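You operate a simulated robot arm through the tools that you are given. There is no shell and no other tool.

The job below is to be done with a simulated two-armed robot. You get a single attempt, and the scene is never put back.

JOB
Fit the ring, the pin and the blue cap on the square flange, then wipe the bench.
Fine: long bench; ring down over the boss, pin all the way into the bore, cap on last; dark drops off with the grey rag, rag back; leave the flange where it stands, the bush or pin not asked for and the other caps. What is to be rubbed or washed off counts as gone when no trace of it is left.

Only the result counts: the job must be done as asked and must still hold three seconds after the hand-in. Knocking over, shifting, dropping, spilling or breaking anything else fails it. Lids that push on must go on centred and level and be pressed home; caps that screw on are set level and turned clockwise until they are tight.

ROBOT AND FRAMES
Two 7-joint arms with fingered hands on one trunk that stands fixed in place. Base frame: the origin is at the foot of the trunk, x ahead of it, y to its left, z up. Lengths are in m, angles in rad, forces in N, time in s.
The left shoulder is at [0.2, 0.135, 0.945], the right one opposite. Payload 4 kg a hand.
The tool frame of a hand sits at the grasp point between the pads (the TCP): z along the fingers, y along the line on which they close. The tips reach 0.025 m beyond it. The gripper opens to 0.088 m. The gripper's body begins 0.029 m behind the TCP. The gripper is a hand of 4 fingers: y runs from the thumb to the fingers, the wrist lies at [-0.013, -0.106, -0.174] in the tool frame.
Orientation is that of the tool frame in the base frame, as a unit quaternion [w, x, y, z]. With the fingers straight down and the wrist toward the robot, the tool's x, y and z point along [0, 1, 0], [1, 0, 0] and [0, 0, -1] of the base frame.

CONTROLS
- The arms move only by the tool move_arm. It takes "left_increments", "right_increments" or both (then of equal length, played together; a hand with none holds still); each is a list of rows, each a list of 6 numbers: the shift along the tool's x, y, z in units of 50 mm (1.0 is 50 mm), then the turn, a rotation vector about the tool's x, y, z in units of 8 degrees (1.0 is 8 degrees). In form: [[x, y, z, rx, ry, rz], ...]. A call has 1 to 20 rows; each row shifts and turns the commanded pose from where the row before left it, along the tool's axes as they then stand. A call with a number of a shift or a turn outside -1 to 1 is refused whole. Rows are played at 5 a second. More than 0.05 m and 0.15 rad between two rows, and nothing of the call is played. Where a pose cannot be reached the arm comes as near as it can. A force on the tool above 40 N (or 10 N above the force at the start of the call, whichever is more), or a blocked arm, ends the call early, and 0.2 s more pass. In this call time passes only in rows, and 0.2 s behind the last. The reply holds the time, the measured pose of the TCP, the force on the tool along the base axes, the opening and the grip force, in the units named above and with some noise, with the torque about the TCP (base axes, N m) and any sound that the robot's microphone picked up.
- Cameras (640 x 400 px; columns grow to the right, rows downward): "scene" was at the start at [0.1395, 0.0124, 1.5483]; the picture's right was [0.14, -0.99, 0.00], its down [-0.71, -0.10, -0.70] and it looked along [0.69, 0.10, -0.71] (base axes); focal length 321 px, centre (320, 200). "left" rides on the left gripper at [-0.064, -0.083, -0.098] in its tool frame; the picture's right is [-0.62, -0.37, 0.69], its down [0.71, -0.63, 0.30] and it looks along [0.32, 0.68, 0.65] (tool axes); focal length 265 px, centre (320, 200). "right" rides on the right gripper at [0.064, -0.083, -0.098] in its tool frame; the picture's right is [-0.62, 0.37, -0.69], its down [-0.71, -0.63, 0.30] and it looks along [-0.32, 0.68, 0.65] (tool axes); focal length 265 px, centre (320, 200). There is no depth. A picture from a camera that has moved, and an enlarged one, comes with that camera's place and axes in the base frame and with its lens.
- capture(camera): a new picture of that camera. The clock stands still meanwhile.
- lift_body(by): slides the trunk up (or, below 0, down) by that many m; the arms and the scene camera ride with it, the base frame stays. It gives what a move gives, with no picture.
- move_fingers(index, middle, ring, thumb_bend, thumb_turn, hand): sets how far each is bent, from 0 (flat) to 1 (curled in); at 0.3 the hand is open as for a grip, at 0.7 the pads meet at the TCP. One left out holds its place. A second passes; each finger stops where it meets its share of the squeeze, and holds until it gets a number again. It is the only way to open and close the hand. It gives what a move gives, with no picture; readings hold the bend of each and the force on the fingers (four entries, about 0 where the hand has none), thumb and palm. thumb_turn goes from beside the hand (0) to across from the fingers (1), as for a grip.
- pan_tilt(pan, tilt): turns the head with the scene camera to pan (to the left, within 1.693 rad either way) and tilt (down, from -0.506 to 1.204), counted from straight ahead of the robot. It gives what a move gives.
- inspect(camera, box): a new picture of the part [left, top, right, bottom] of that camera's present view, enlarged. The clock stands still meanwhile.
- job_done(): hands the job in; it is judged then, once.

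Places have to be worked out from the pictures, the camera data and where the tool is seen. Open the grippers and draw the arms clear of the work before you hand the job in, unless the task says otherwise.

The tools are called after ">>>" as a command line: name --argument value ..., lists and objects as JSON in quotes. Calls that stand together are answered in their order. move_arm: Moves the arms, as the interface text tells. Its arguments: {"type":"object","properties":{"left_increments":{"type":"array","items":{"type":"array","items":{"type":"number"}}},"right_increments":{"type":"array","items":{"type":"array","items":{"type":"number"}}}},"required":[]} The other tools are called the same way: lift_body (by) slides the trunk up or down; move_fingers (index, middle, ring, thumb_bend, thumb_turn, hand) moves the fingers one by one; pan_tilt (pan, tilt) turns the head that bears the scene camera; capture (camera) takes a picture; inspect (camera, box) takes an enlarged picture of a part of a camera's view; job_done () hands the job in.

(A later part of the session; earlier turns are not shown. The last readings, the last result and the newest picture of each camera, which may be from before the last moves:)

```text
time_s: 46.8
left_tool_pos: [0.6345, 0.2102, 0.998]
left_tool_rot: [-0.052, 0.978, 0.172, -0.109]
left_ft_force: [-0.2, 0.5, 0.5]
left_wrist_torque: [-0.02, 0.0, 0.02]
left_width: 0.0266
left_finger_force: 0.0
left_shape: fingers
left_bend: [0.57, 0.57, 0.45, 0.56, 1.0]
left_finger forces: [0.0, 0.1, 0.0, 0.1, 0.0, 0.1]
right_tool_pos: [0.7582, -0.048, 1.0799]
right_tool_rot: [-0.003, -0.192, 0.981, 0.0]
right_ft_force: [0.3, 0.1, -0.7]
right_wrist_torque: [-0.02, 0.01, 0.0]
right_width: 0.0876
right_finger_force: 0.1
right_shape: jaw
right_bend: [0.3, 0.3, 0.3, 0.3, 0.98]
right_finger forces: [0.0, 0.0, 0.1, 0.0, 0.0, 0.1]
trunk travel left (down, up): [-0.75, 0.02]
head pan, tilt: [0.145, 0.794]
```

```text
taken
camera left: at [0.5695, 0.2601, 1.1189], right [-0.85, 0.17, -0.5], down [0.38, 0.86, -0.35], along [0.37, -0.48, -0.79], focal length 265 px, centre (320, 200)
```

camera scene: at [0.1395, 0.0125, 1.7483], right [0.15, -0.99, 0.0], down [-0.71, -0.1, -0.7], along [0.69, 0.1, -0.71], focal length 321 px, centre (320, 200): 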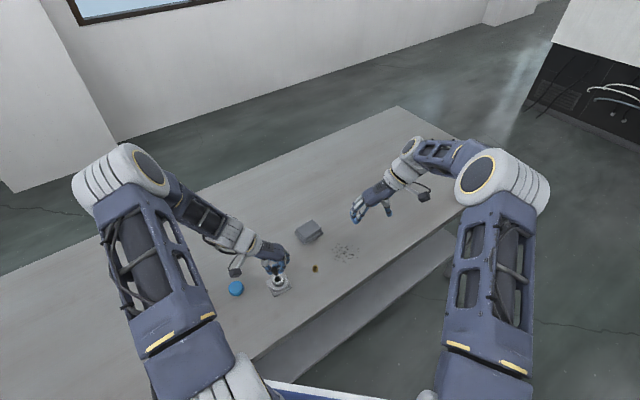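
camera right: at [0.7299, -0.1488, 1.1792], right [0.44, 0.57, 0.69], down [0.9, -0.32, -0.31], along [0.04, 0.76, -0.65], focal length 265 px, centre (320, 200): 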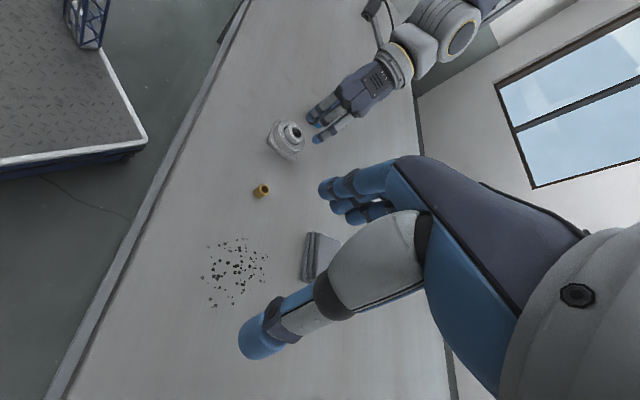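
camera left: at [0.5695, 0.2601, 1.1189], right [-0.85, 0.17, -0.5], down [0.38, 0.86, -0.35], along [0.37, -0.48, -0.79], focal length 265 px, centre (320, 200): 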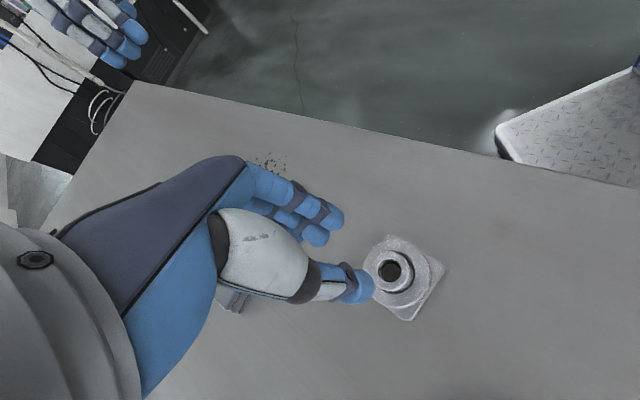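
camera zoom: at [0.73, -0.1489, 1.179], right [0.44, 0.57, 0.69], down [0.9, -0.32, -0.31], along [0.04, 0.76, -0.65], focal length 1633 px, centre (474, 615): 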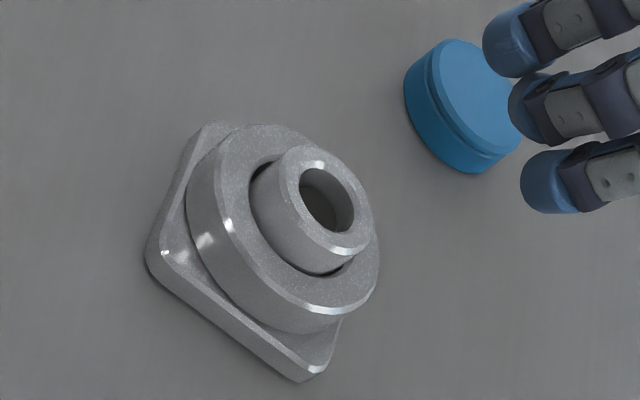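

Pin is seated down in the bore; the flange is at (0.6265, 0.2115), moved only about 1 mm. Now I'll level the hand again, open it, and move above the blue cap.

>>> move_arm --left_increments '[[0, 0, 0, -0.32, 0.15, 0], [0, 0, 0, -0.345, 0.63, 0], [0, 0, 0, -0.345, 0.63, 0], [-0.006, -0.89, 0.25, 0, 0, 0], [-0.006, -0.89, 0.25, 0, 0, 0], [-0.006, -0.89, 0.25, 0, 0, 0], [0, 0, 0, 0, 0, 0]]'

>>> move_fingers --hand "left" --index 0.3 --middle 0.3 --ring 0.3 --thumb_bend 0.3

>>> capture --camera "scene"

>>> capture --camera "left"

>>> capture --camera "right"

```text
time_s: 48.4
left_tool_pos: [0.5857, 0.336, 0.9606]
left_tool_rot: [0.0, 0.985, 0.175, 0.0]
left_ft_force: [-0.7, 0.1, 0.5]
left_wrist_torque: [-0.03, 0.04, -0.02]
left_width: 0.0269
left_finger_force: 0.1
left_shape: fingers
left_bend: [0.57, 0.57, 0.45, 0.56, 1.0]
left_finger forces: [0.0, 0.0, 0.0, 0.0, 0.0, 0.0]
right_tool_pos: [0.7587, -0.047, 1.0803]
right_tool_rot: [-0.003, -0.19, 0.982, 0.001]
right_ft_force: [-0.1, -0.2, -0.7]
right_wrist_torque: [-0.02, 0.0, 0.0]
right_width: 0.0879
right_finger_force: 0.1
right_shape: jaw
right_bend: [0.3, 0.3, 0.3, 0.3, 0.98]
right_finger forces: [0.1, 0.0, 0.1, 0.0, 0.1, 0.0]
trunk travel left (down, up): [-0.75, 0.02]
head pan, tilt: [0.145, 0.794]
```

```text
time_s: 49.4
left_tool_pos: [0.5872, 0.3364, 0.9591]
left_tool_rot: [-0.001, 0.985, 0.175, 0.0]
left_ft_force: [0.2, 0.3, 1.2]
left_wrist_torque: [0.03, 0.0, 0.0]
left_width: 0.0843
left_finger_force: 0.1
left_shape: fingers
left_bend: [0.3, 0.3, 0.3, 0.3, 0.98]
left_finger forces: [0.0, 0.1, 0.1, 0.0, 0.1, 0.1]
right_tool_pos: [0.7577, -0.0488, 1.0805]
right_tool_rot: [-0.003, -0.191, 0.982, 0.001]
right_ft_force: [0.1, -0.8, 0.2]
right_wrist_torque: [0.0, 0.02, -0.02]
right_width: 0.0878
right_finger_force: 0.0
right_shape: jaw
right_bend: [0.3, 0.3, 0.3, 0.3, 0.98]
right_finger forces: [0.0, 0.0, 0.0, 0.0, 0.0, 0.1]
trunk travel left (down, up): [-0.75, 0.02]
head pan, tilt: [0.145, 0.794]
```

```text
taken
camera scene: at [0.1395, 0.0125, 1.7482], right [0.14, -0.99, 0.0], down [-0.71, -0.1, -0.7], along [0.69, 0.1, -0.71], focal length 321 px, centre (320, 200)
```

scene: 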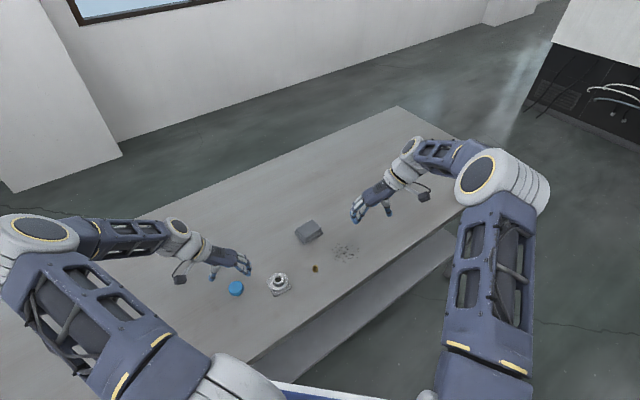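

```text
taken
camera left: at [0.4962, 0.3923, 1.059], right [-0.71, 0.13, -0.69], down [0.45, 0.84, -0.3], along [0.54, -0.53, -0.65], focal length 265 px, centre (320, 200)
```

left: 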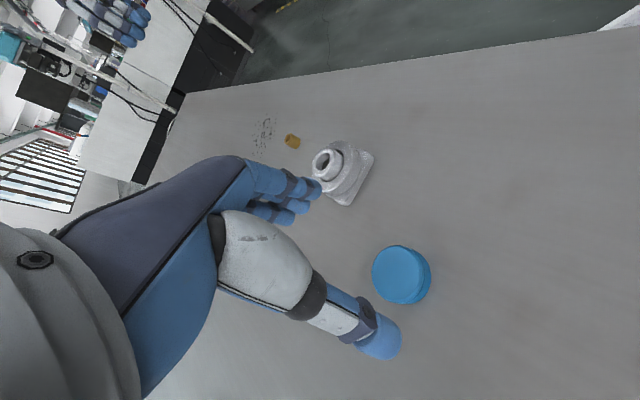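

```text
taken
camera right: at [0.7299, -0.1489, 1.1792], right [0.44, 0.57, 0.69], down [0.9, -0.32, -0.31], along [0.04, 0.76, -0.65], focal length 265 px, centre (320, 200)
```

right: 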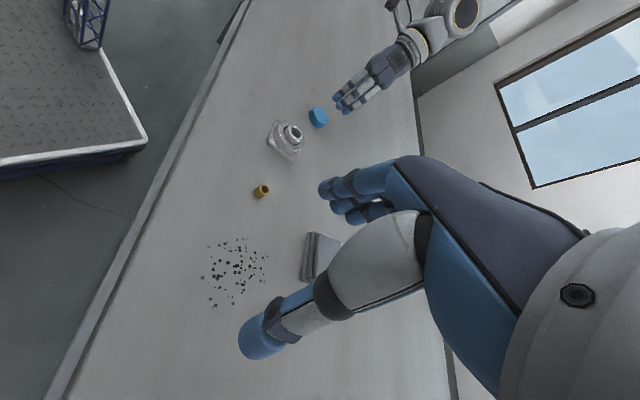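

Let me zoom in on the cap from scene and left cameras to refine its position and shape.

>>> inspect --camera "scene" --box '[220, 276, 252, 301]'

>>> inspect --camera "left" --box '[360, 235, 440, 315]'

>>> inspect --camera "right" --box '[270, 90, 366, 150]'

```text
16.00 times, centred on (236, 288) of scene
camera zoom: at [0.1395, 0.0125, 1.7482], right [0.14, -0.99, 0.0], down [-0.71, -0.1, -0.7], along [0.69, 0.1, -0.71], focal length 5136 px, centre (1664, -1216)
```

zoom: 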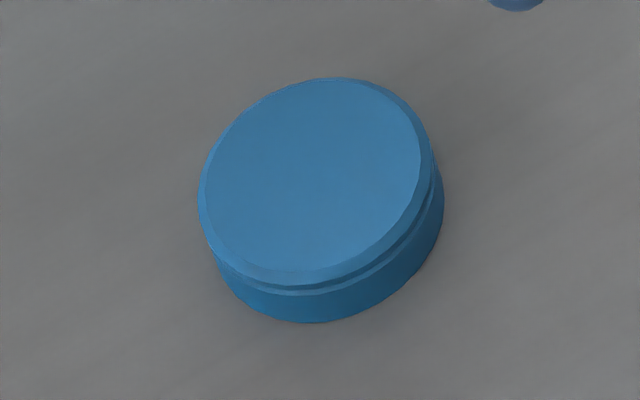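

```text
5.00 times, centred on (400, 275) of left
camera zoom: at [0.4962, 0.3923, 1.059], right [-0.71, 0.13, -0.69], down [0.45, 0.84, -0.3], along [0.54, -0.53, -0.65], focal length 1327 px, centre (-80, -175)
```

zoom: 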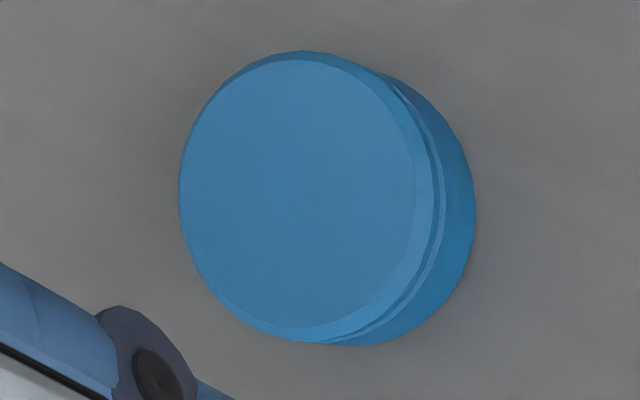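

```text
6.67 times, centred on (318, 120) of right
camera zoom: at [0.7299, -0.1489, 1.1792], right [0.44, 0.57, 0.69], down [0.9, -0.32, -0.31], along [0.04, 0.76, -0.65], focal length 1769 px, centre (333, 733)
```

zoom: 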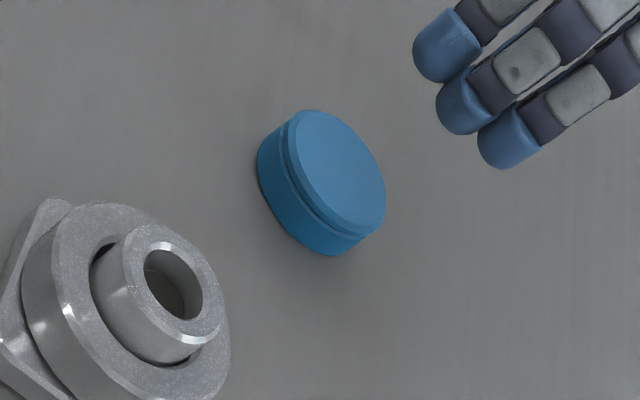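

Cap top centre is about (0.587, 0.336, 0.873). I'll descend to z≈0.915 and check the alignment close up.

>>> move_arm --left_increments '[[0, 0, 0.45, 0, 0, 0], [0, 0, 0.45, 0, 0, 0], [0, 0, 0, 0, 0, 0]]'

>>> inspect --camera "left" --box '[250, 160, 426, 330]'

>>> inspect --camera "scene" --box '[196, 262, 268, 307]'

>>> inspect --camera "right" --box '[270, 80, 366, 150]'

```text
time_s: 50.2
left_tool_pos: [0.5844, 0.335, 0.9146]
left_tool_rot: [0.0, 0.984, 0.175, 0.0]
left_ft_force: [0.6, -0.4, 0.1]
left_wrist_torque: [0.03, 0.03, 0.01]
left_width: 0.0846
left_finger_force: 0.0
left_shape: fingers
left_bend: [0.3, 0.3, 0.3, 0.3, 0.98]
left_finger forces: [0.0, 0.1, 0.1, 0.0, 0.0, 0.1]
right_tool_pos: [0.7588, -0.0487, 1.0817]
right_tool_rot: [-0.004, -0.191, 0.982, 0.0]
right_ft_force: [0.8, 0.3, 0.7]
right_wrist_torque: [0.03, -0.04, -0.01]
right_width: 0.0876
right_finger_force: 0.1
right_shape: jaw
right_bend: [0.3, 0.3, 0.3, 0.3, 0.98]
right_finger forces: [0.0, 0.0, 0.0, 0.1, 0.1, 0.0]
trunk travel left (down, up): [-0.75, 0.02]
head pan, tilt: [0.145, 0.794]
```

```text
2.35 times, centred on (338, 245) of left
camera zoom: at [0.4949, 0.3912, 1.0137], right [-0.71, 0.13, -0.69], down [0.45, 0.84, -0.3], along [0.54, -0.53, -0.65], focal length 624 px, centre (278, 94)
```

zoom: 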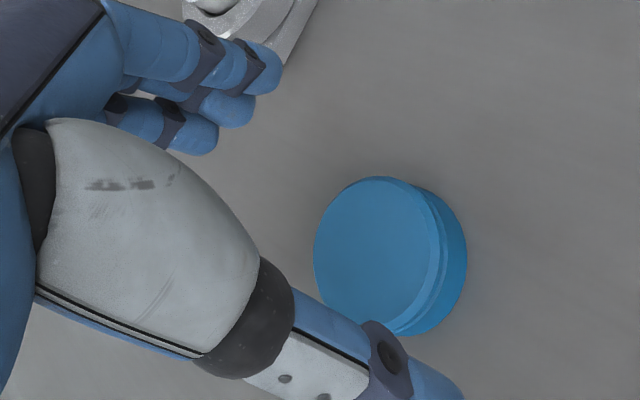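

```text
8.89 times, centred on (232, 284) of scene
camera zoom: at [0.1395, 0.0124, 1.7483], right [0.14, -0.99, 0.0], down [-0.71, -0.1, -0.7], along [0.69, 0.1, -0.71], focal length 2854 px, centre (1102, -551)
```

zoom: 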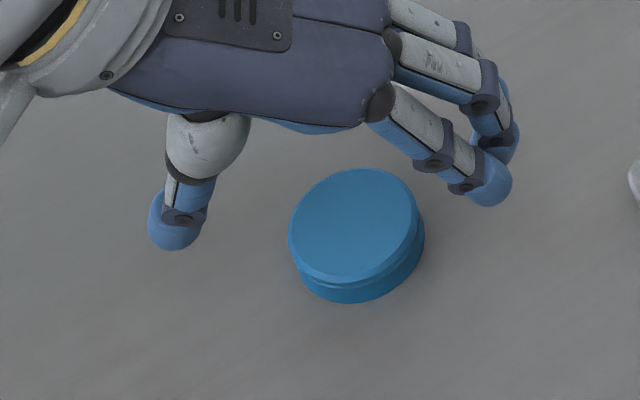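

```text
5.71 times, centred on (318, 115) of right
camera zoom: at [0.7299, -0.1489, 1.1792], right [0.44, 0.57, 0.69], down [0.9, -0.32, -0.31], along [0.04, 0.76, -0.65], focal length 1517 px, centre (331, 686)
```

zoom: 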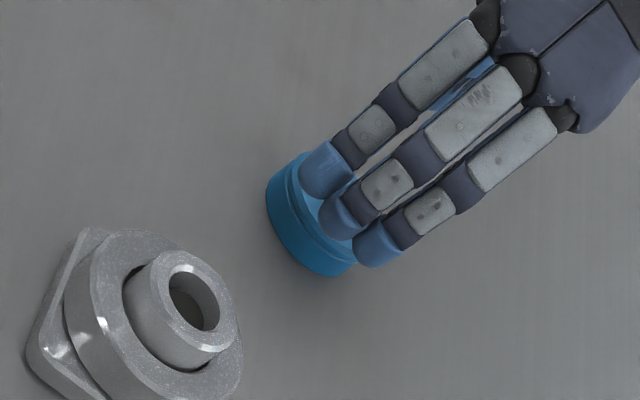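

Cross-checking all three cameras, the cap top is actually at z≈0.865 and its centre at (0.592, 0.338). I'll shift the hand by (+8, +3) mm and descend to z≈0.89.

>>> move_arm --left_increments '[[0.167, -0.003, 0, 0, 0, 0], [0, 0, 0.25, 0, 0, 0], [0, 0, 0.25, 0, 0, 0], [0, 0, 0, 0, 0, 0]]'

>>> inspect --camera "left" --box '[250, 160, 426, 330]'

>>> inspect --camera "scene" --box '[196, 262, 268, 307]'

```text
time_s: 51.2
left_tool_pos: [0.5924, 0.3371, 0.8904]
left_tool_rot: [0.0, 0.984, 0.176, 0.0]
left_ft_force: [-0.1, -0.5, 0.7]
left_wrist_torque: [0.0, -0.01, -0.01]
left_width: 0.0846
left_finger_force: 0.0
left_shape: fingers
left_bend: [0.3, 0.3, 0.3, 0.3, 0.98]
left_finger forces: [0.0, 0.0, 0.1, 0.0, 0.1, 0.0]
right_tool_pos: [0.7598, -0.0479, 1.0808]
right_tool_rot: [-0.003, -0.19, 0.982, 0.0]
right_ft_force: [0.2, 0.4, 0.1]
right_wrist_torque: [-0.01, -0.01, -0.04]
right_width: 0.0877
right_finger_force: 0.1
right_shape: jaw
right_bend: [0.3, 0.3, 0.3, 0.3, 0.98]
right_finger forces: [0.0, 0.0, 0.1, 0.1, 0.0, 0.0]
trunk travel left (down, up): [-0.75, 0.02]
head pan, tilt: [0.145, 0.794]
```

```text
2.35 times, centred on (338, 245) of left
camera zoom: at [0.5028, 0.3944, 0.9892], right [-0.71, 0.13, -0.69], down [0.45, 0.84, -0.3], along [0.54, -0.53, -0.65], focal length 624 px, centre (278, 94)
```

zoom: 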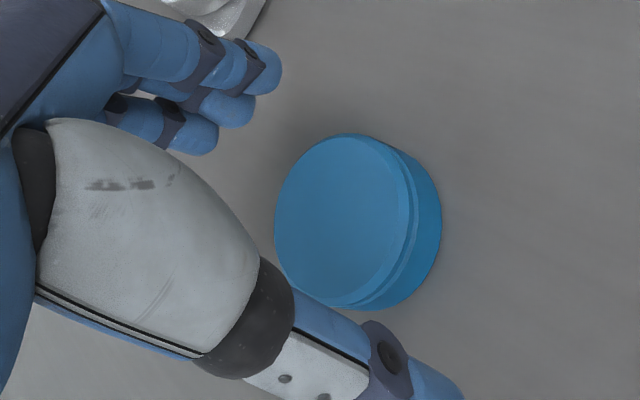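

```text
8.89 times, centred on (232, 284) of scene
camera zoom: at [0.1395, 0.0125, 1.7482], right [0.14, -0.99, 0.0], down [-0.71, -0.1, -0.7], along [0.69, 0.1, -0.71], focal length 2854 px, centre (1102, -551)
```

zoom: 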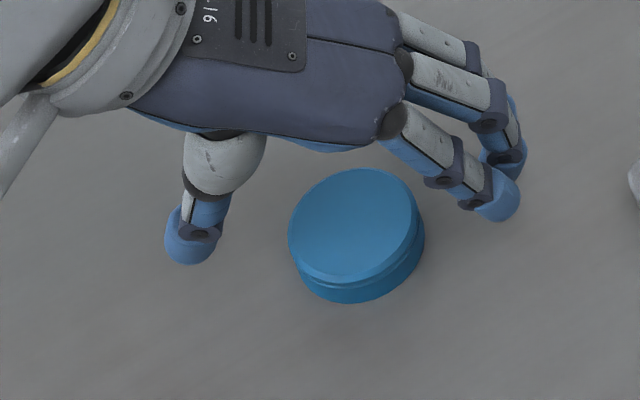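

The cap is now centred under the grip. Descend to z≈0.8815 and start closing.

>>> move_arm --left_increments '[[0, 0, 0.1, 0, 0, 0], [0, 0, 0.085, 0, 0, 0], [0, 0, 0, 0, 0, 0]]'

>>> move_fingers --hand "left" --index 0.44 --middle 0.44 --ring 0.44 --thumb_bend 0.44

>>> inspect --camera "left" --box '[250, 160, 426, 330]'

>>> inspect --camera "scene" --box '[196, 262, 268, 307]'

```text
time_s: 52.0
left_tool_pos: [0.5937, 0.3372, 0.8803]
left_tool_rot: [-0.001, 0.984, 0.176, 0.0]
left_ft_force: [-0.4, -0.1, -0.2]
left_wrist_torque: [0.01, 0.01, -0.01]
left_width: 0.0842
left_finger_force: 0.0
left_shape: fingers
left_bend: [0.3, 0.3, 0.3, 0.3, 0.98]
left_finger forces: [0.1, 0.0, 0.0, 0.0, 0.0, 0.0]
right_tool_pos: [0.7594, -0.0477, 1.081]
right_tool_rot: [-0.003, -0.191, 0.982, 0.0]
right_ft_force: [0.9, 1.3, -0.1]
right_wrist_torque: [0.01, 0.04, 0.0]
right_width: 0.0877
right_finger_force: 0.1
right_shape: jaw
right_bend: [0.3, 0.3, 0.3, 0.3, 0.98]
right_finger forces: [0.0, 0.0, 0.0, 0.0, 0.0, 0.1]
trunk travel left (down, up): [-0.75, 0.02]
head pan, tilt: [0.145, 0.794]
```

```text
time_s: 53.0
left_tool_pos: [0.5923, 0.3369, 0.8828]
left_tool_rot: [0.0, 0.985, 0.175, -0.001]
left_ft_force: [-0.3, -0.1, -0.6]
left_wrist_torque: [0.01, 0.01, 0.01]
left_width: 0.0554
left_finger_force: 0.1
left_shape: fingers
left_bend: [0.44, 0.44, 0.44, 0.44, 0.99]
left_finger forces: [0.0, 0.0, 0.0, 0.0, 0.1, 0.1]
right_tool_pos: [0.7597, -0.0454, 1.0809]
right_tool_rot: [-0.004, -0.191, 0.982, 0.0]
right_ft_force: [0.4, -0.2, 0.4]
right_wrist_torque: [-0.02, -0.04, 0.01]
right_width: 0.0875
right_finger_force: 0.1
right_shape: jaw
right_bend: [0.3, 0.3, 0.3, 0.3, 0.98]
right_finger forces: [0.1, 0.0, 0.1, 0.0, 0.0, 0.0]
trunk travel left (down, up): [-0.75, 0.02]
head pan, tilt: [0.145, 0.794]
```

```text
2.35 times, centred on (338, 245) of left
camera zoom: at [0.5033, 0.3945, 0.9803], right [-0.71, 0.13, -0.69], down [0.45, 0.84, -0.3], along [0.54, -0.53, -0.65], focal length 624 px, centre (278, 94)
```

zoom: 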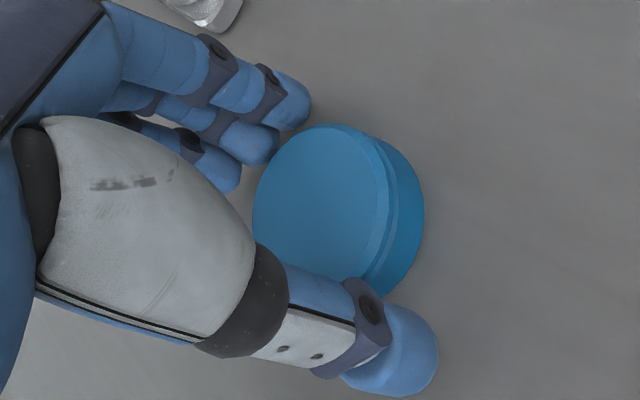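

```text
8.89 times, centred on (232, 284) of scene
camera zoom: at [0.1396, 0.0125, 1.7482], right [0.14, -0.99, 0.0], down [-0.71, -0.1, -0.7], along [0.69, 0.1, -0.71], focal length 2854 px, centre (1102, -551)
```

zoom: 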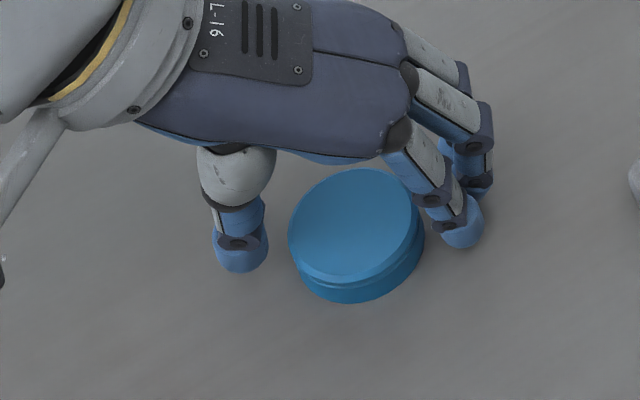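

Gap remains on both sides; continue closing.

>>> move_fingers --hand "left" --index 0.49 --middle 0.49 --ring 0.49 --thumb_bend 0.5

>>> inspect --camera "scene" --box '[196, 262, 268, 307]'

```text
time_s: 54.0
left_tool_pos: [0.5937, 0.3384, 0.8807]
left_tool_rot: [0.0, 0.985, 0.175, 0.0]
left_ft_force: [-0.1, -0.5, 0.2]
left_wrist_torque: [0.0, -0.02, -0.01]
left_width: 0.0434
left_finger_force: 0.1
left_shape: fingers
left_bend: [0.49, 0.49, 0.49, 0.5, 1.0]
left_finger forces: [0.1, 0.0, 0.0, 0.0, 0.0, 0.0]
right_tool_pos: [0.7587, -0.0467, 1.0811]
right_tool_rot: [-0.003, -0.19, 0.982, 0.0]
right_ft_force: [0.3, -0.2, -0.7]
right_wrist_torque: [0.0, -0.02, -0.02]
right_width: 0.0879
right_finger_force: 0.2
right_shape: jaw
right_bend: [0.3, 0.3, 0.3, 0.3, 0.98]
right_finger forces: [0.0, 0.0, 0.0, 0.0, 0.1, 0.0]
trunk travel left (down, up): [-0.75, 0.02]
head pan, tilt: [0.145, 0.794]
```

```text
8.89 times, centred on (232, 284) of scene
camera zoom: at [0.1396, 0.0125, 1.7482], right [0.14, -0.99, 0.0], down [-0.71, -0.1, -0.7], along [0.69, 0.1, -0.71], focal length 2854 px, centre (1102, -551)
```

zoom: 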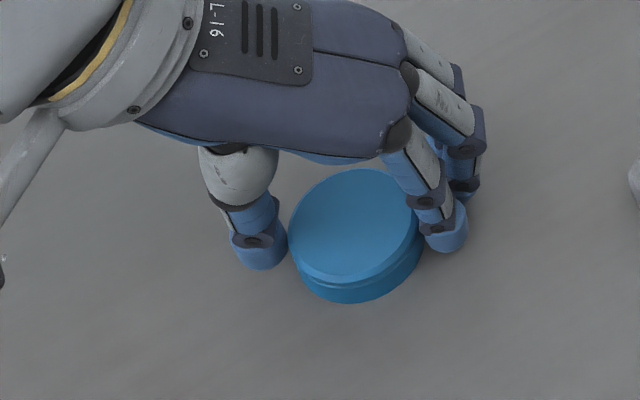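

Nearly touching on both sides. Close further to grasp.

>>> move_fingers --hand "left" --index 0.54 --middle 0.54 --ring 0.54 --thumb_bend 0.54

>>> inspect --camera "scene" --box '[196, 262, 268, 307]'

>>> inspect --camera "left" --box '[250, 160, 426, 330]'

```text
time_s: 55.0
left_tool_pos: [0.5937, 0.3379, 0.8822]
left_tool_rot: [0.0, 0.984, 0.176, 0.001]
left_ft_force: [-0.5, 0.6, 0.6]
left_wrist_torque: [-0.01, -0.04, 0.0]
left_width: 0.038
left_finger_force: 2.0
left_shape: fingers
left_bend: [0.52, 0.53, 0.54, 0.52, 1.0]
left_finger forces: [1.3, 0.8, 0.1, 0.1, 2.0, 0.0]
right_tool_pos: [0.7592, -0.0484, 1.0817]
right_tool_rot: [-0.005, -0.191, 0.982, 0.0]
right_ft_force: [0.3, 0.3, 0.2]
right_wrist_torque: [0.0, 0.01, -0.01]
right_width: 0.0877
right_finger_force: 0.1
right_shape: jaw
right_bend: [0.3, 0.3, 0.3, 0.3, 0.98]
right_finger forces: [0.1, 0.0, 0.1, 0.0, 0.0, 0.0]
trunk travel left (down, up): [-0.75, 0.02]
head pan, tilt: [0.145, 0.794]
```

```text
8.89 times, centred on (232, 284) of scene
camera zoom: at [0.1396, 0.0125, 1.7482], right [0.14, -0.99, 0.0], down [-0.71, -0.1, -0.7], along [0.69, 0.1, -0.71], focal length 2854 px, centre (1102, -551)
```

zoom: 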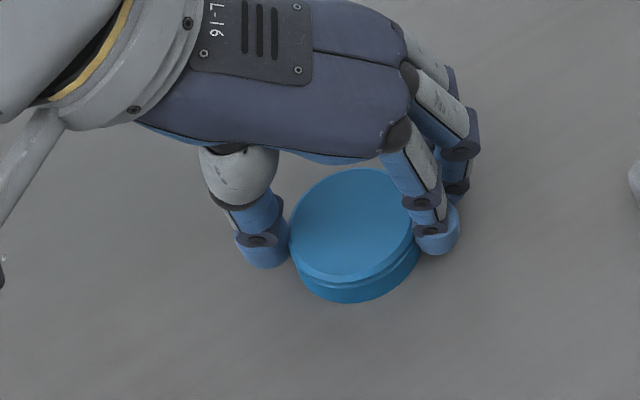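

```text
2.35 times, centred on (338, 245) of left
camera zoom: at [0.5033, 0.3945, 0.9803], right [-0.71, 0.13, -0.69], down [0.45, 0.84, -0.3], along [0.54, -0.53, -0.65], focal length 624 px, centre (278, 94)
```

zoom: 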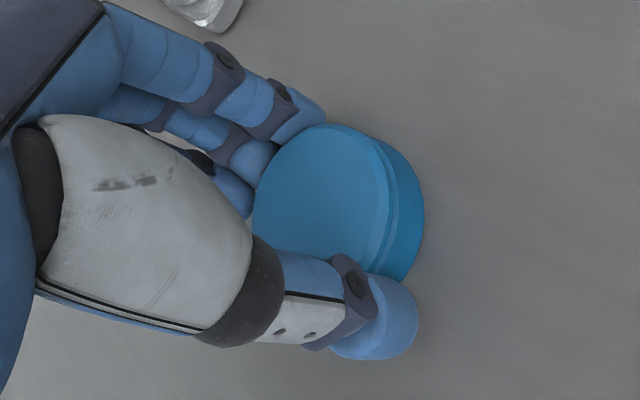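

Contact made on both sides. Squeeze moderately and check it stays level.

>>> move_fingers --hand "left" --index 0.6 --middle 0.61 --ring 0.61 --thumb_bend 0.61

>>> move_arm --left_increments '[[0, 0, -0.2, 0, 0, 0], [0, 0, -0.5, 0, 0, 0], [0, 0, -0.7, 0, 0, 0], [0, 0, 0, 0, 0, 0]]'

>>> inspect --camera "scene" --box '[196, 245, 268, 290]'

>>> inspect --camera "left" --box '[250, 160, 426, 330]'

>>> inspect --camera "right" --box '[270, 80, 366, 140]'

```text
time_s: 56.0
left_tool_pos: [0.593, 0.3372, 0.8814]
left_tool_rot: [0.0, 0.984, 0.176, 0.0]
left_ft_force: [-0.4, 1.2, -0.4]
left_wrist_torque: [0.0, -0.03, -0.01]
left_width: 0.0364
left_finger_force: 7.0
left_shape: fingers
left_bend: [0.54, 0.56, 0.61, 0.52, 1.0]
left_finger forces: [3.6, 3.6, 0.1, 0.0, 7.2, 0.1]
right_tool_pos: [0.759, -0.0473, 1.0799]
right_tool_rot: [-0.003, -0.191, 0.982, 0.001]
right_ft_force: [0.7, 0.0, 0.6]
right_wrist_torque: [-0.01, 0.01, 0.0]
right_width: 0.0876
right_finger_force: 0.0
right_shape: jaw
right_bend: [0.3, 0.3, 0.3, 0.3, 0.98]
right_finger forces: [0.0, 0.0, 0.0, 0.0, 0.1, 0.1]
trunk travel left (down, up): [-0.75, 0.02]
head pan, tilt: [0.145, 0.794]
```

```text
time_s: 57.0
left_tool_pos: [0.5952, 0.3374, 0.9501]
left_tool_rot: [0.0, 0.984, 0.176, 0.0]
left_ft_force: [-0.7, 1.5, -0.1]
left_wrist_torque: [-0.01, 0.02, -0.04]
left_width: 0.0364
left_finger_force: 6.9
left_shape: fingers
left_bend: [0.54, 0.56, 0.61, 0.52, 1.0]
left_finger forces: [3.6, 3.4, 0.0, 0.0, 7.1, 0.0]
right_tool_pos: [0.7581, -0.0477, 1.0817]
right_tool_rot: [-0.003, -0.191, 0.982, 0.001]
right_ft_force: [-0.5, -1.0, 0.2]
right_wrist_torque: [-0.01, 0.03, 0.0]
right_width: 0.0877
right_finger_force: 0.0
right_shape: jaw
right_bend: [0.3, 0.3, 0.3, 0.3, 0.98]
right_finger forces: [0.0, 0.0, 0.0, 0.1, 0.1, 0.0]
trunk travel left (down, up): [-0.75, 0.02]
head pan, tilt: [0.145, 0.794]
```

```text
8.89 times, centred on (232, 268) of scene
camera zoom: at [0.1396, 0.0125, 1.7482], right [0.14, -0.99, 0.0], down [-0.71, -0.1, -0.7], along [0.69, 0.1, -0.71], focal length 2854 px, centre (1102, -400)
```

zoom: 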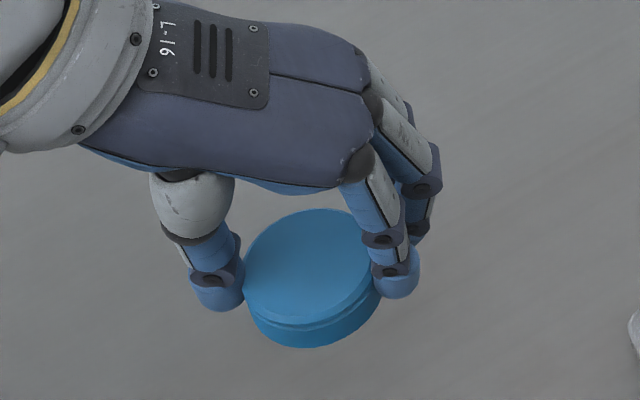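

```text
2.35 times, centred on (338, 245) of left
camera zoom: at [0.5043, 0.3942, 1.0497], right [-0.71, 0.13, -0.69], down [0.45, 0.84, -0.3], along [0.54, -0.53, -0.65], focal length 624 px, centre (278, 94)
```

zoom: 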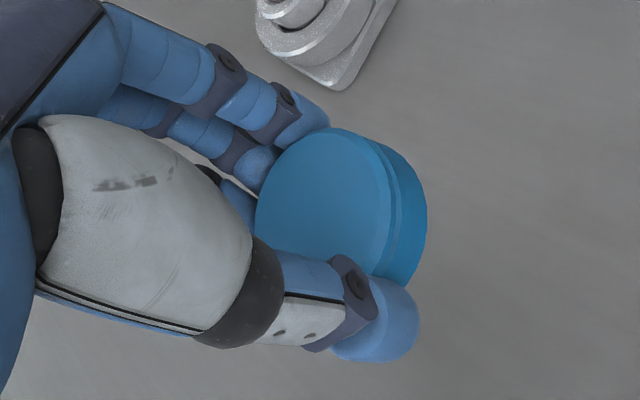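

```text
6.67 times, centred on (318, 110) of right
camera zoom: at [0.7299, -0.1488, 1.1792], right [0.44, 0.57, 0.69], down [0.9, -0.32, -0.31], along [0.04, 0.76, -0.65], focal length 1769 px, centre (333, 800)
```

zoom: 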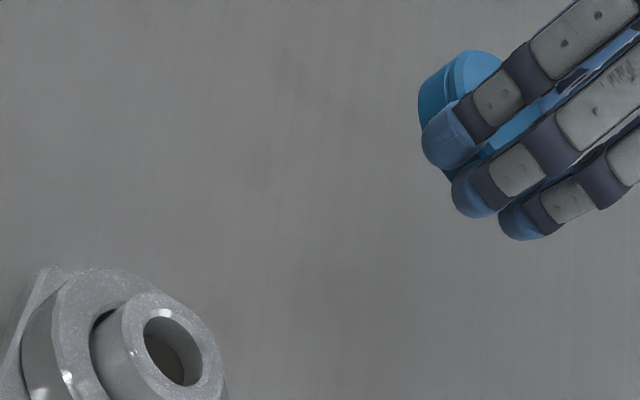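

The cap is lifted and level, centred on the TCP. I'll carry it over the boss at this height.

>>> move_arm --left_increments '[[-0.081, 0.869, 0, 0, 0, 0], [-0.081, 0.869, 0, 0, 0, 0], [-0.081, 0.869, 0, 0, 0, 0], [0, 0, 0, 0, 0, 0]]'

>>> inspect --camera "scene" --box '[244, 250, 316, 295]'

>>> inspect --camera "left" --box '[270, 180, 430, 280]'

>>> inspect --camera "right" --box '[255, 85, 351, 145]'

```text
time_s: 58.0
left_tool_pos: [0.6279, 0.2119, 0.95]
left_tool_rot: [0.0, 0.985, 0.175, 0.0]
left_ft_force: [0.0, -0.1, -0.3]
left_wrist_torque: [0.02, -0.01, -0.02]
left_width: 0.0366
left_finger_force: 7.8
left_shape: fingers
left_bend: [0.54, 0.56, 0.61, 0.52, 1.0]
left_finger forces: [3.6, 3.4, 0.0, 0.0, 7.1, 0.0]
right_tool_pos: [0.7581, -0.0474, 1.0806]
right_tool_rot: [-0.004, -0.19, 0.982, 0.001]
right_ft_force: [0.4, -0.7, 0.4]
right_wrist_torque: [-0.02, -0.01, -0.01]
right_width: 0.0877
right_finger_force: 0.1
right_shape: jaw
right_bend: [0.3, 0.3, 0.3, 0.3, 0.98]
right_finger forces: [0.0, 0.1, 0.0, 0.1, 0.1, 0.1]
trunk travel left (down, up): [-0.75, 0.02]
head pan, tilt: [0.145, 0.794]
```

```text
8.89 times, centred on (280, 272) of scene
camera zoom: at [0.1396, 0.0125, 1.7482], right [0.14, -0.99, 0.0], down [-0.71, -0.1, -0.7], along [0.69, 0.1, -0.71], focal length 2854 px, centre (676, -444)
```

zoom: 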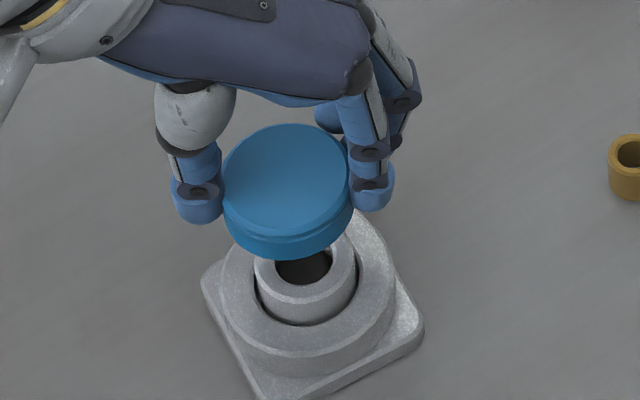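

```text
4.00 times, centred on (350, 230) of left
camera zoom: at [0.5389, 0.2682, 1.0492], right [-0.71, 0.13, -0.69], down [0.45, 0.84, -0.3], along [0.54, -0.53, -0.65], focal length 1062 px, centre (200, 80)
```

zoom: 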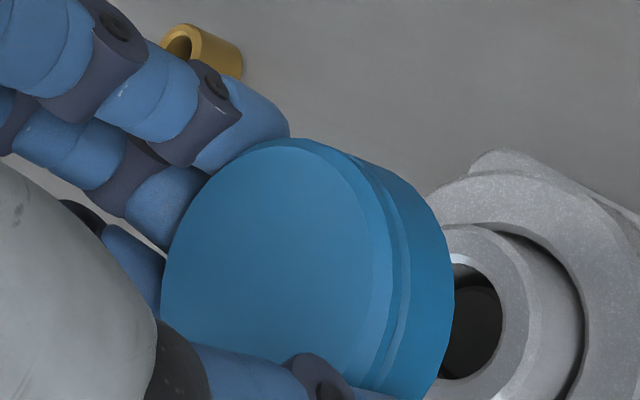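

```text
6.67 times, centred on (303, 115) of right
camera zoom: at [0.7299, -0.1489, 1.1792], right [0.44, 0.57, 0.69], down [0.9, -0.32, -0.31], along [0.04, 0.76, -0.65], focal length 1769 px, centre (433, 767)
```

zoom: 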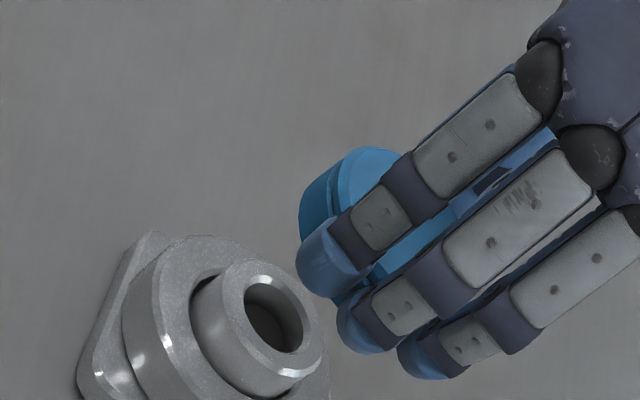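

Cap is about (+0.8, +1.8) mm off the boss axis. I'll correct that and lower 24 mm to just above the boss, then re-check.

>>> move_arm --left_increments '[[-0.032, 0.029, 0, 0, 0, 0], [0, 0, 0.24, 0, 0, 0], [0, 0, 0.24, 0, 0, 0], [0, 0, 0, 0, 0, 0]]'

>>> inspect --camera "scene" --box '[258, 262, 306, 292]'

>>> inspect --camera "left" --box '[290, 200, 418, 280]'

>>> inspect --camera "right" --box '[255, 95, 335, 145]'

```text
time_s: 59.0
left_tool_pos: [0.6274, 0.2091, 0.9264]
left_tool_rot: [0.0, 0.984, 0.176, -0.001]
left_ft_force: [0.5, -0.1, -0.6]
left_wrist_torque: [0.0, 0.01, 0.04]
left_width: 0.0362
left_finger_force: 7.3
left_shape: fingers
left_bend: [0.54, 0.56, 0.61, 0.52, 1.0]
left_finger forces: [3.6, 3.4, 0.0, 0.0, 7.1, 0.0]
right_tool_pos: [0.7592, -0.0478, 1.0818]
right_tool_rot: [-0.004, -0.191, 0.982, 0.0]
right_ft_force: [0.7, -0.6, 0.5]
right_wrist_torque: [0.01, 0.02, 0.02]
right_width: 0.0875
right_finger_force: 0.1
right_shape: jaw
right_bend: [0.3, 0.3, 0.3, 0.3, 0.98]
right_finger forces: [0.0, 0.1, 0.0, 0.0, 0.0, 0.0]
trunk travel left (down, up): [-0.75, 0.02]
head pan, tilt: [0.145, 0.794]
```

```text
13.33 times, centred on (282, 277) of scene
camera zoom: at [0.1396, 0.0125, 1.7482], right [0.14, -0.99, 0.0], down [-0.71, -0.1, -0.7], along [0.69, 0.1, -0.71], focal length 4280 px, centre (827, -827)
```

zoom: 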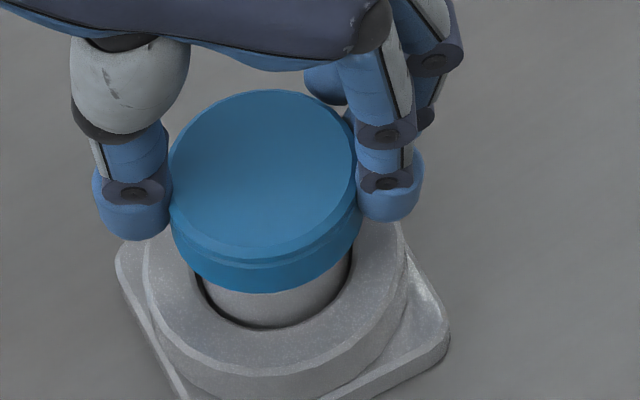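

```text
5.00 times, centred on (354, 240) of left
camera zoom: at [0.5373, 0.2655, 1.026], right [-0.71, 0.13, -0.69], down [0.45, 0.84, -0.3], along [0.54, -0.53, -0.65], focal length 1327 px, centre (150, 0)
```

zoom: 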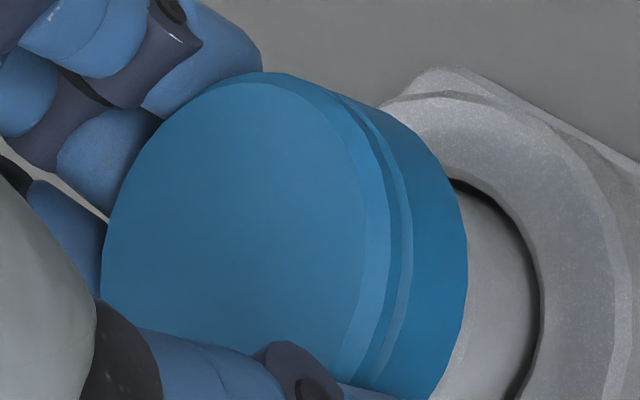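

```text
8.00 times, centred on (295, 120) of right
camera zoom: at [0.7299, -0.1489, 1.1792], right [0.44, 0.57, 0.69], down [0.9, -0.32, -0.31], along [0.04, 0.76, -0.65], focal length 2123 px, centre (520, 840)
```

zoom: 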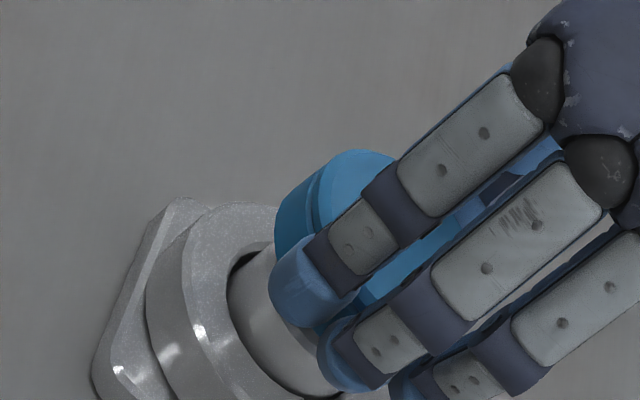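

Cap is aligned within ~0.5 mm of the boss axis, about 8 mm above it. Tiny trim and lower in 1.5 mm steps.

>>> move_arm --left_increments '[[0.009, -0.007, 0, 0, 0, 0], [0, 0, 0.03, 0, 0, 0], [0, 0, 0.03, 0, 0, 0], [0, 0, 0.03, 0, 0, 0], [0, 0, 0.03, 0, 0, 0], [0, 0, 0.03, 0, 0, 0], [0, 0, 0.03, 0, 0, 0], [0, 0, 0, 0, 0, 0]]'

>>> inspect --camera "scene" --box '[258, 262, 306, 292]'

>>> inspect --camera "left" --box '[290, 200, 418, 280]'

>>> inspect --camera "right" --box '[255, 95, 335, 145]'

```text
time_s: 60.8
left_tool_pos: [0.6274, 0.2098, 0.9175]
left_tool_rot: [0.0, 0.985, 0.175, -0.001]
left_ft_force: [-0.8, -0.8, 0.3]
left_wrist_torque: [-0.01, 0.02, -0.02]
left_width: 0.0363
left_finger_force: 6.9
left_shape: fingers
left_bend: [0.54, 0.56, 0.61, 0.52, 1.0]
left_finger forces: [3.6, 3.4, 0.1, 0.0, 6.9, 0.0]
right_tool_pos: [0.7582, -0.0474, 1.0807]
right_tool_rot: [-0.004, -0.191, 0.982, 0.0]
right_ft_force: [0.0, 0.1, 0.3]
right_wrist_torque: [-0.02, -0.02, -0.02]
right_width: 0.0874
right_finger_force: 0.0
right_shape: jaw
right_bend: [0.3, 0.3, 0.3, 0.3, 0.98]
right_finger forces: [0.0, 0.0, 0.1, 0.0, 0.0, 0.1]
trunk travel left (down, up): [-0.75, 0.02]
head pan, tilt: [0.145, 0.794]
```

```text
13.33 times, centred on (282, 277) of scene
camera zoom: at [0.1396, 0.0125, 1.7482], right [0.14, -0.99, 0.0], down [-0.71, -0.1, -0.7], along [0.69, 0.1, -0.71], focal length 4280 px, centre (827, -827)
```

zoom: 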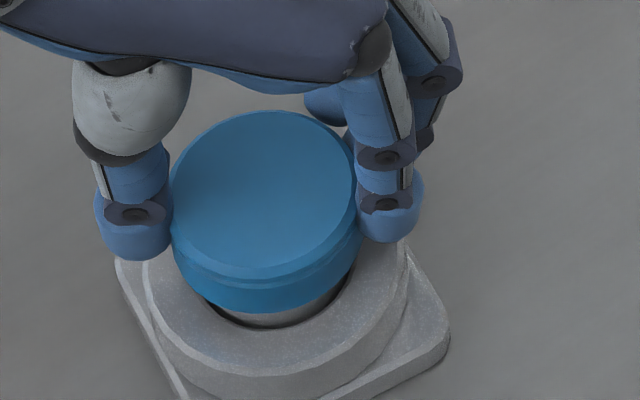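

```text
5.00 times, centred on (354, 240) of left
camera zoom: at [0.5374, 0.2663, 1.0168], right [-0.71, 0.13, -0.69], down [0.45, 0.84, -0.3], along [0.54, -0.53, -0.65], focal length 1327 px, centre (150, 0)
```

zoom: 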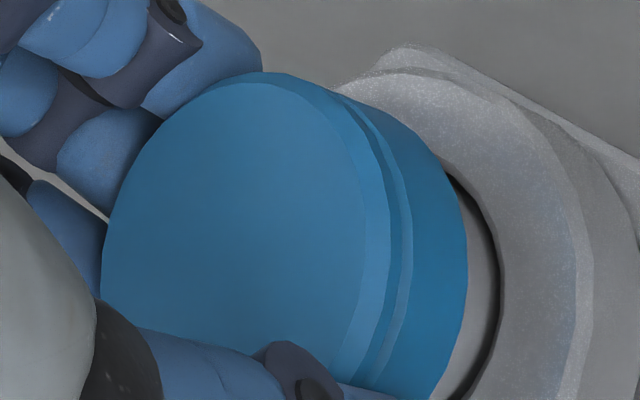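

```text
8.00 times, centred on (295, 120) of right
camera zoom: at [0.7299, -0.1489, 1.1792], right [0.44, 0.57, 0.69], down [0.9, -0.32, -0.31], along [0.04, 0.76, -0.65], focal length 2123 px, centre (520, 840)
```

zoom: 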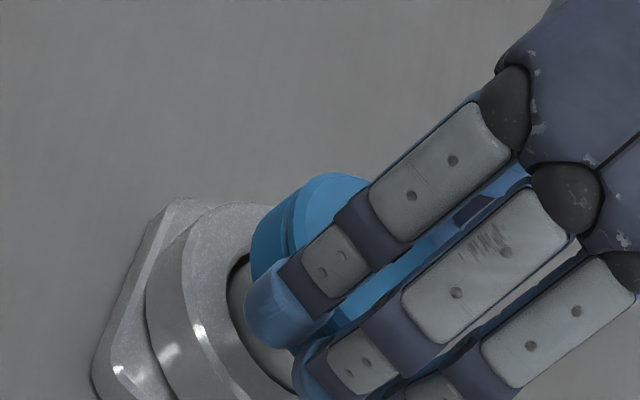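

No contact yet; the cap rim is about level with the boss top. Continue lowering.

>>> move_arm --left_increments '[[0, 0, 0.03, 0, 0, 0], [0, 0, 0.03, 0, 0, 0], [0, 0, 0.03, 0, 0, 0], [0, 0, 0, 0, 0, 0]]'

>>> inspect --camera "scene" --box '[258, 262, 306, 292]'

```text
time_s: 61.8
left_tool_pos: [0.6275, 0.2096, 0.9139]
left_tool_rot: [0.0, 0.984, 0.176, 0.0]
left_ft_force: [-0.5, 0.2, -0.3]
left_wrist_torque: [-0.01, 0.03, 0.02]
left_width: 0.0363
left_finger_force: 6.3
left_shape: fingers
left_bend: [0.54, 0.56, 0.61, 0.52, 1.0]
left_finger forces: [3.6, 3.4, 0.0, 0.0, 7.1, 0.1]
right_tool_pos: [0.7594, -0.0466, 1.0811]
right_tool_rot: [-0.003, -0.192, 0.981, 0.0]
right_ft_force: [0.0, 1.1, 0.0]
right_wrist_torque: [0.0, -0.04, -0.01]
right_width: 0.0876
right_finger_force: 0.0
right_shape: jaw
right_bend: [0.3, 0.3, 0.3, 0.3, 0.98]
right_finger forces: [0.1, 0.1, 0.0, 0.0, 0.0, 0.1]
trunk travel left (down, up): [-0.75, 0.02]
head pan, tilt: [0.145, 0.794]
```

```text
13.33 times, centred on (282, 277) of scene
camera zoom: at [0.1396, 0.0125, 1.7482], right [0.14, -0.99, 0.0], down [-0.71, -0.1, -0.7], along [0.69, 0.1, -0.71], focal length 4280 px, centre (827, -827)
```

zoom: 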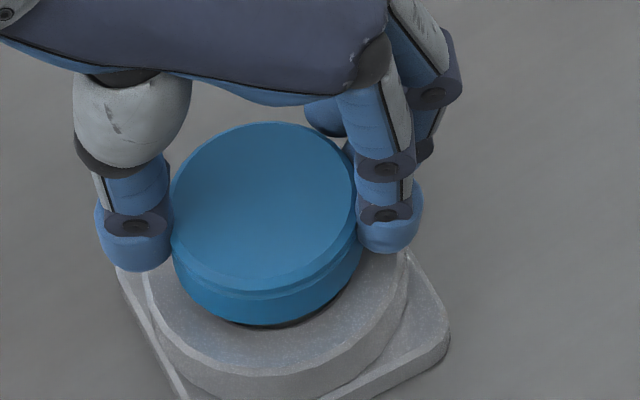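

The cap is passing over the boss freely. Continue down and watch for contact.

>>> move_arm --left_increments '[[0, 0, 0.03, 0, 0, 0], [0, 0, 0.03, 0, 0, 0], [0, 0, 0, 0, 0, 0]]'

>>> inspect --camera "scene" --box '[258, 262, 306, 292]'

>>> inspect --camera "left" --box '[290, 200, 418, 280]'

```text
time_s: 62.6
left_tool_pos: [0.627, 0.2095, 0.9116]
left_tool_rot: [0.0, 0.985, 0.175, 0.0]
left_ft_force: [0.0, -0.2, -0.5]
left_wrist_torque: [0.0, -0.03, 0.01]
left_width: 0.0365
left_finger_force: 7.0
left_shape: fingers
left_bend: [0.54, 0.56, 0.61, 0.52, 1.0]
left_finger forces: [3.6, 3.3, 0.0, 0.1, 7.0, 0.0]
right_tool_pos: [0.7583, -0.0477, 1.081]
right_tool_rot: [-0.004, -0.19, 0.982, 0.001]
right_ft_force: [0.0, -0.2, -0.2]
right_wrist_torque: [-0.01, -0.02, -0.01]
right_width: 0.0874
right_finger_force: 0.2
right_shape: jaw
right_bend: [0.3, 0.3, 0.3, 0.3, 0.98]
right_finger forces: [0.0, 0.0, 0.0, 0.0, 0.0, 0.0]
trunk travel left (down, up): [-0.75, 0.02]
head pan, tilt: [0.145, 0.794]
```

```text
13.33 times, centred on (282, 277) of scene
camera zoom: at [0.1396, 0.0125, 1.7482], right [0.14, -0.99, 0.0], down [-0.71, -0.1, -0.7], along [0.69, 0.1, -0.71], focal length 4280 px, centre (827, -827)
```

zoom: 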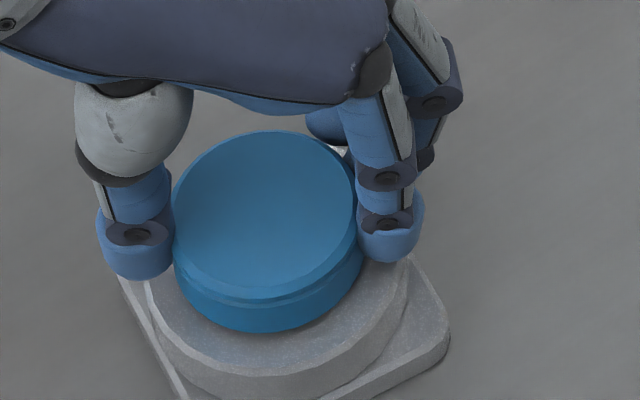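

```text
5.00 times, centred on (354, 240) of left
camera zoom: at [0.5366, 0.2665, 1.0097], right [-0.71, 0.13, -0.69], down [0.45, 0.84, -0.3], along [0.54, -0.53, -0.65], focal length 1327 px, centre (150, 0)
```

zoom: 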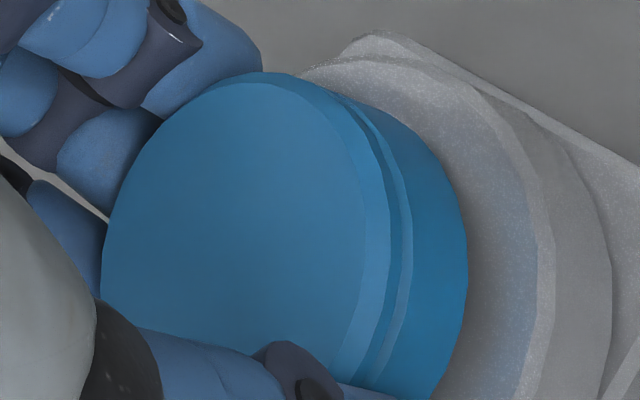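

Still free. A few more 1.5 mm steps until something pushes back.

>>> move_arm --left_increments '[[0, 0, 0.03, 0, 0, 0], [0, 0, 0.03, 0, 0, 0], [0, 0, 0, 0, 0, 0]]'

>>> inspect --camera "scene" --box '[258, 262, 306, 292]'

```text
time_s: 63.4
left_tool_pos: [0.6277, 0.2096, 0.9088]
left_tool_rot: [0.0, 0.984, 0.175, 0.0]
left_ft_force: [1.1, 0.1, -0.4]
left_wrist_torque: [-0.01, 0.01, -0.01]
left_width: 0.0366
left_finger_force: 6.9
left_shape: fingers
left_bend: [0.54, 0.56, 0.61, 0.52, 1.0]
left_finger forces: [3.6, 3.5, 0.0, 0.0, 7.2, 0.0]
right_tool_pos: [0.7593, -0.048, 1.0808]
right_tool_rot: [-0.003, -0.191, 0.982, 0.001]
right_ft_force: [-0.1, 0.1, 0.7]
right_wrist_torque: [0.0, 0.0, -0.03]
right_width: 0.0879
right_finger_force: 0.2
right_shape: jaw
right_bend: [0.3, 0.3, 0.3, 0.3, 0.98]
right_finger forces: [0.0, 0.0, 0.0, 0.0, 0.0, 0.0]
trunk travel left (down, up): [-0.75, 0.02]
head pan, tilt: [0.145, 0.794]
```

```text
13.33 times, centred on (282, 277) of scene
camera zoom: at [0.1396, 0.0125, 1.7482], right [0.14, -0.99, 0.0], down [-0.71, -0.1, -0.7], along [0.69, 0.1, -0.71], focal length 4280 px, centre (827, -827)
```

zoom: 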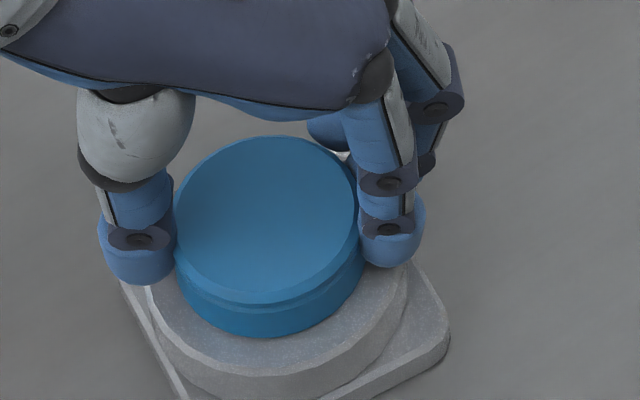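

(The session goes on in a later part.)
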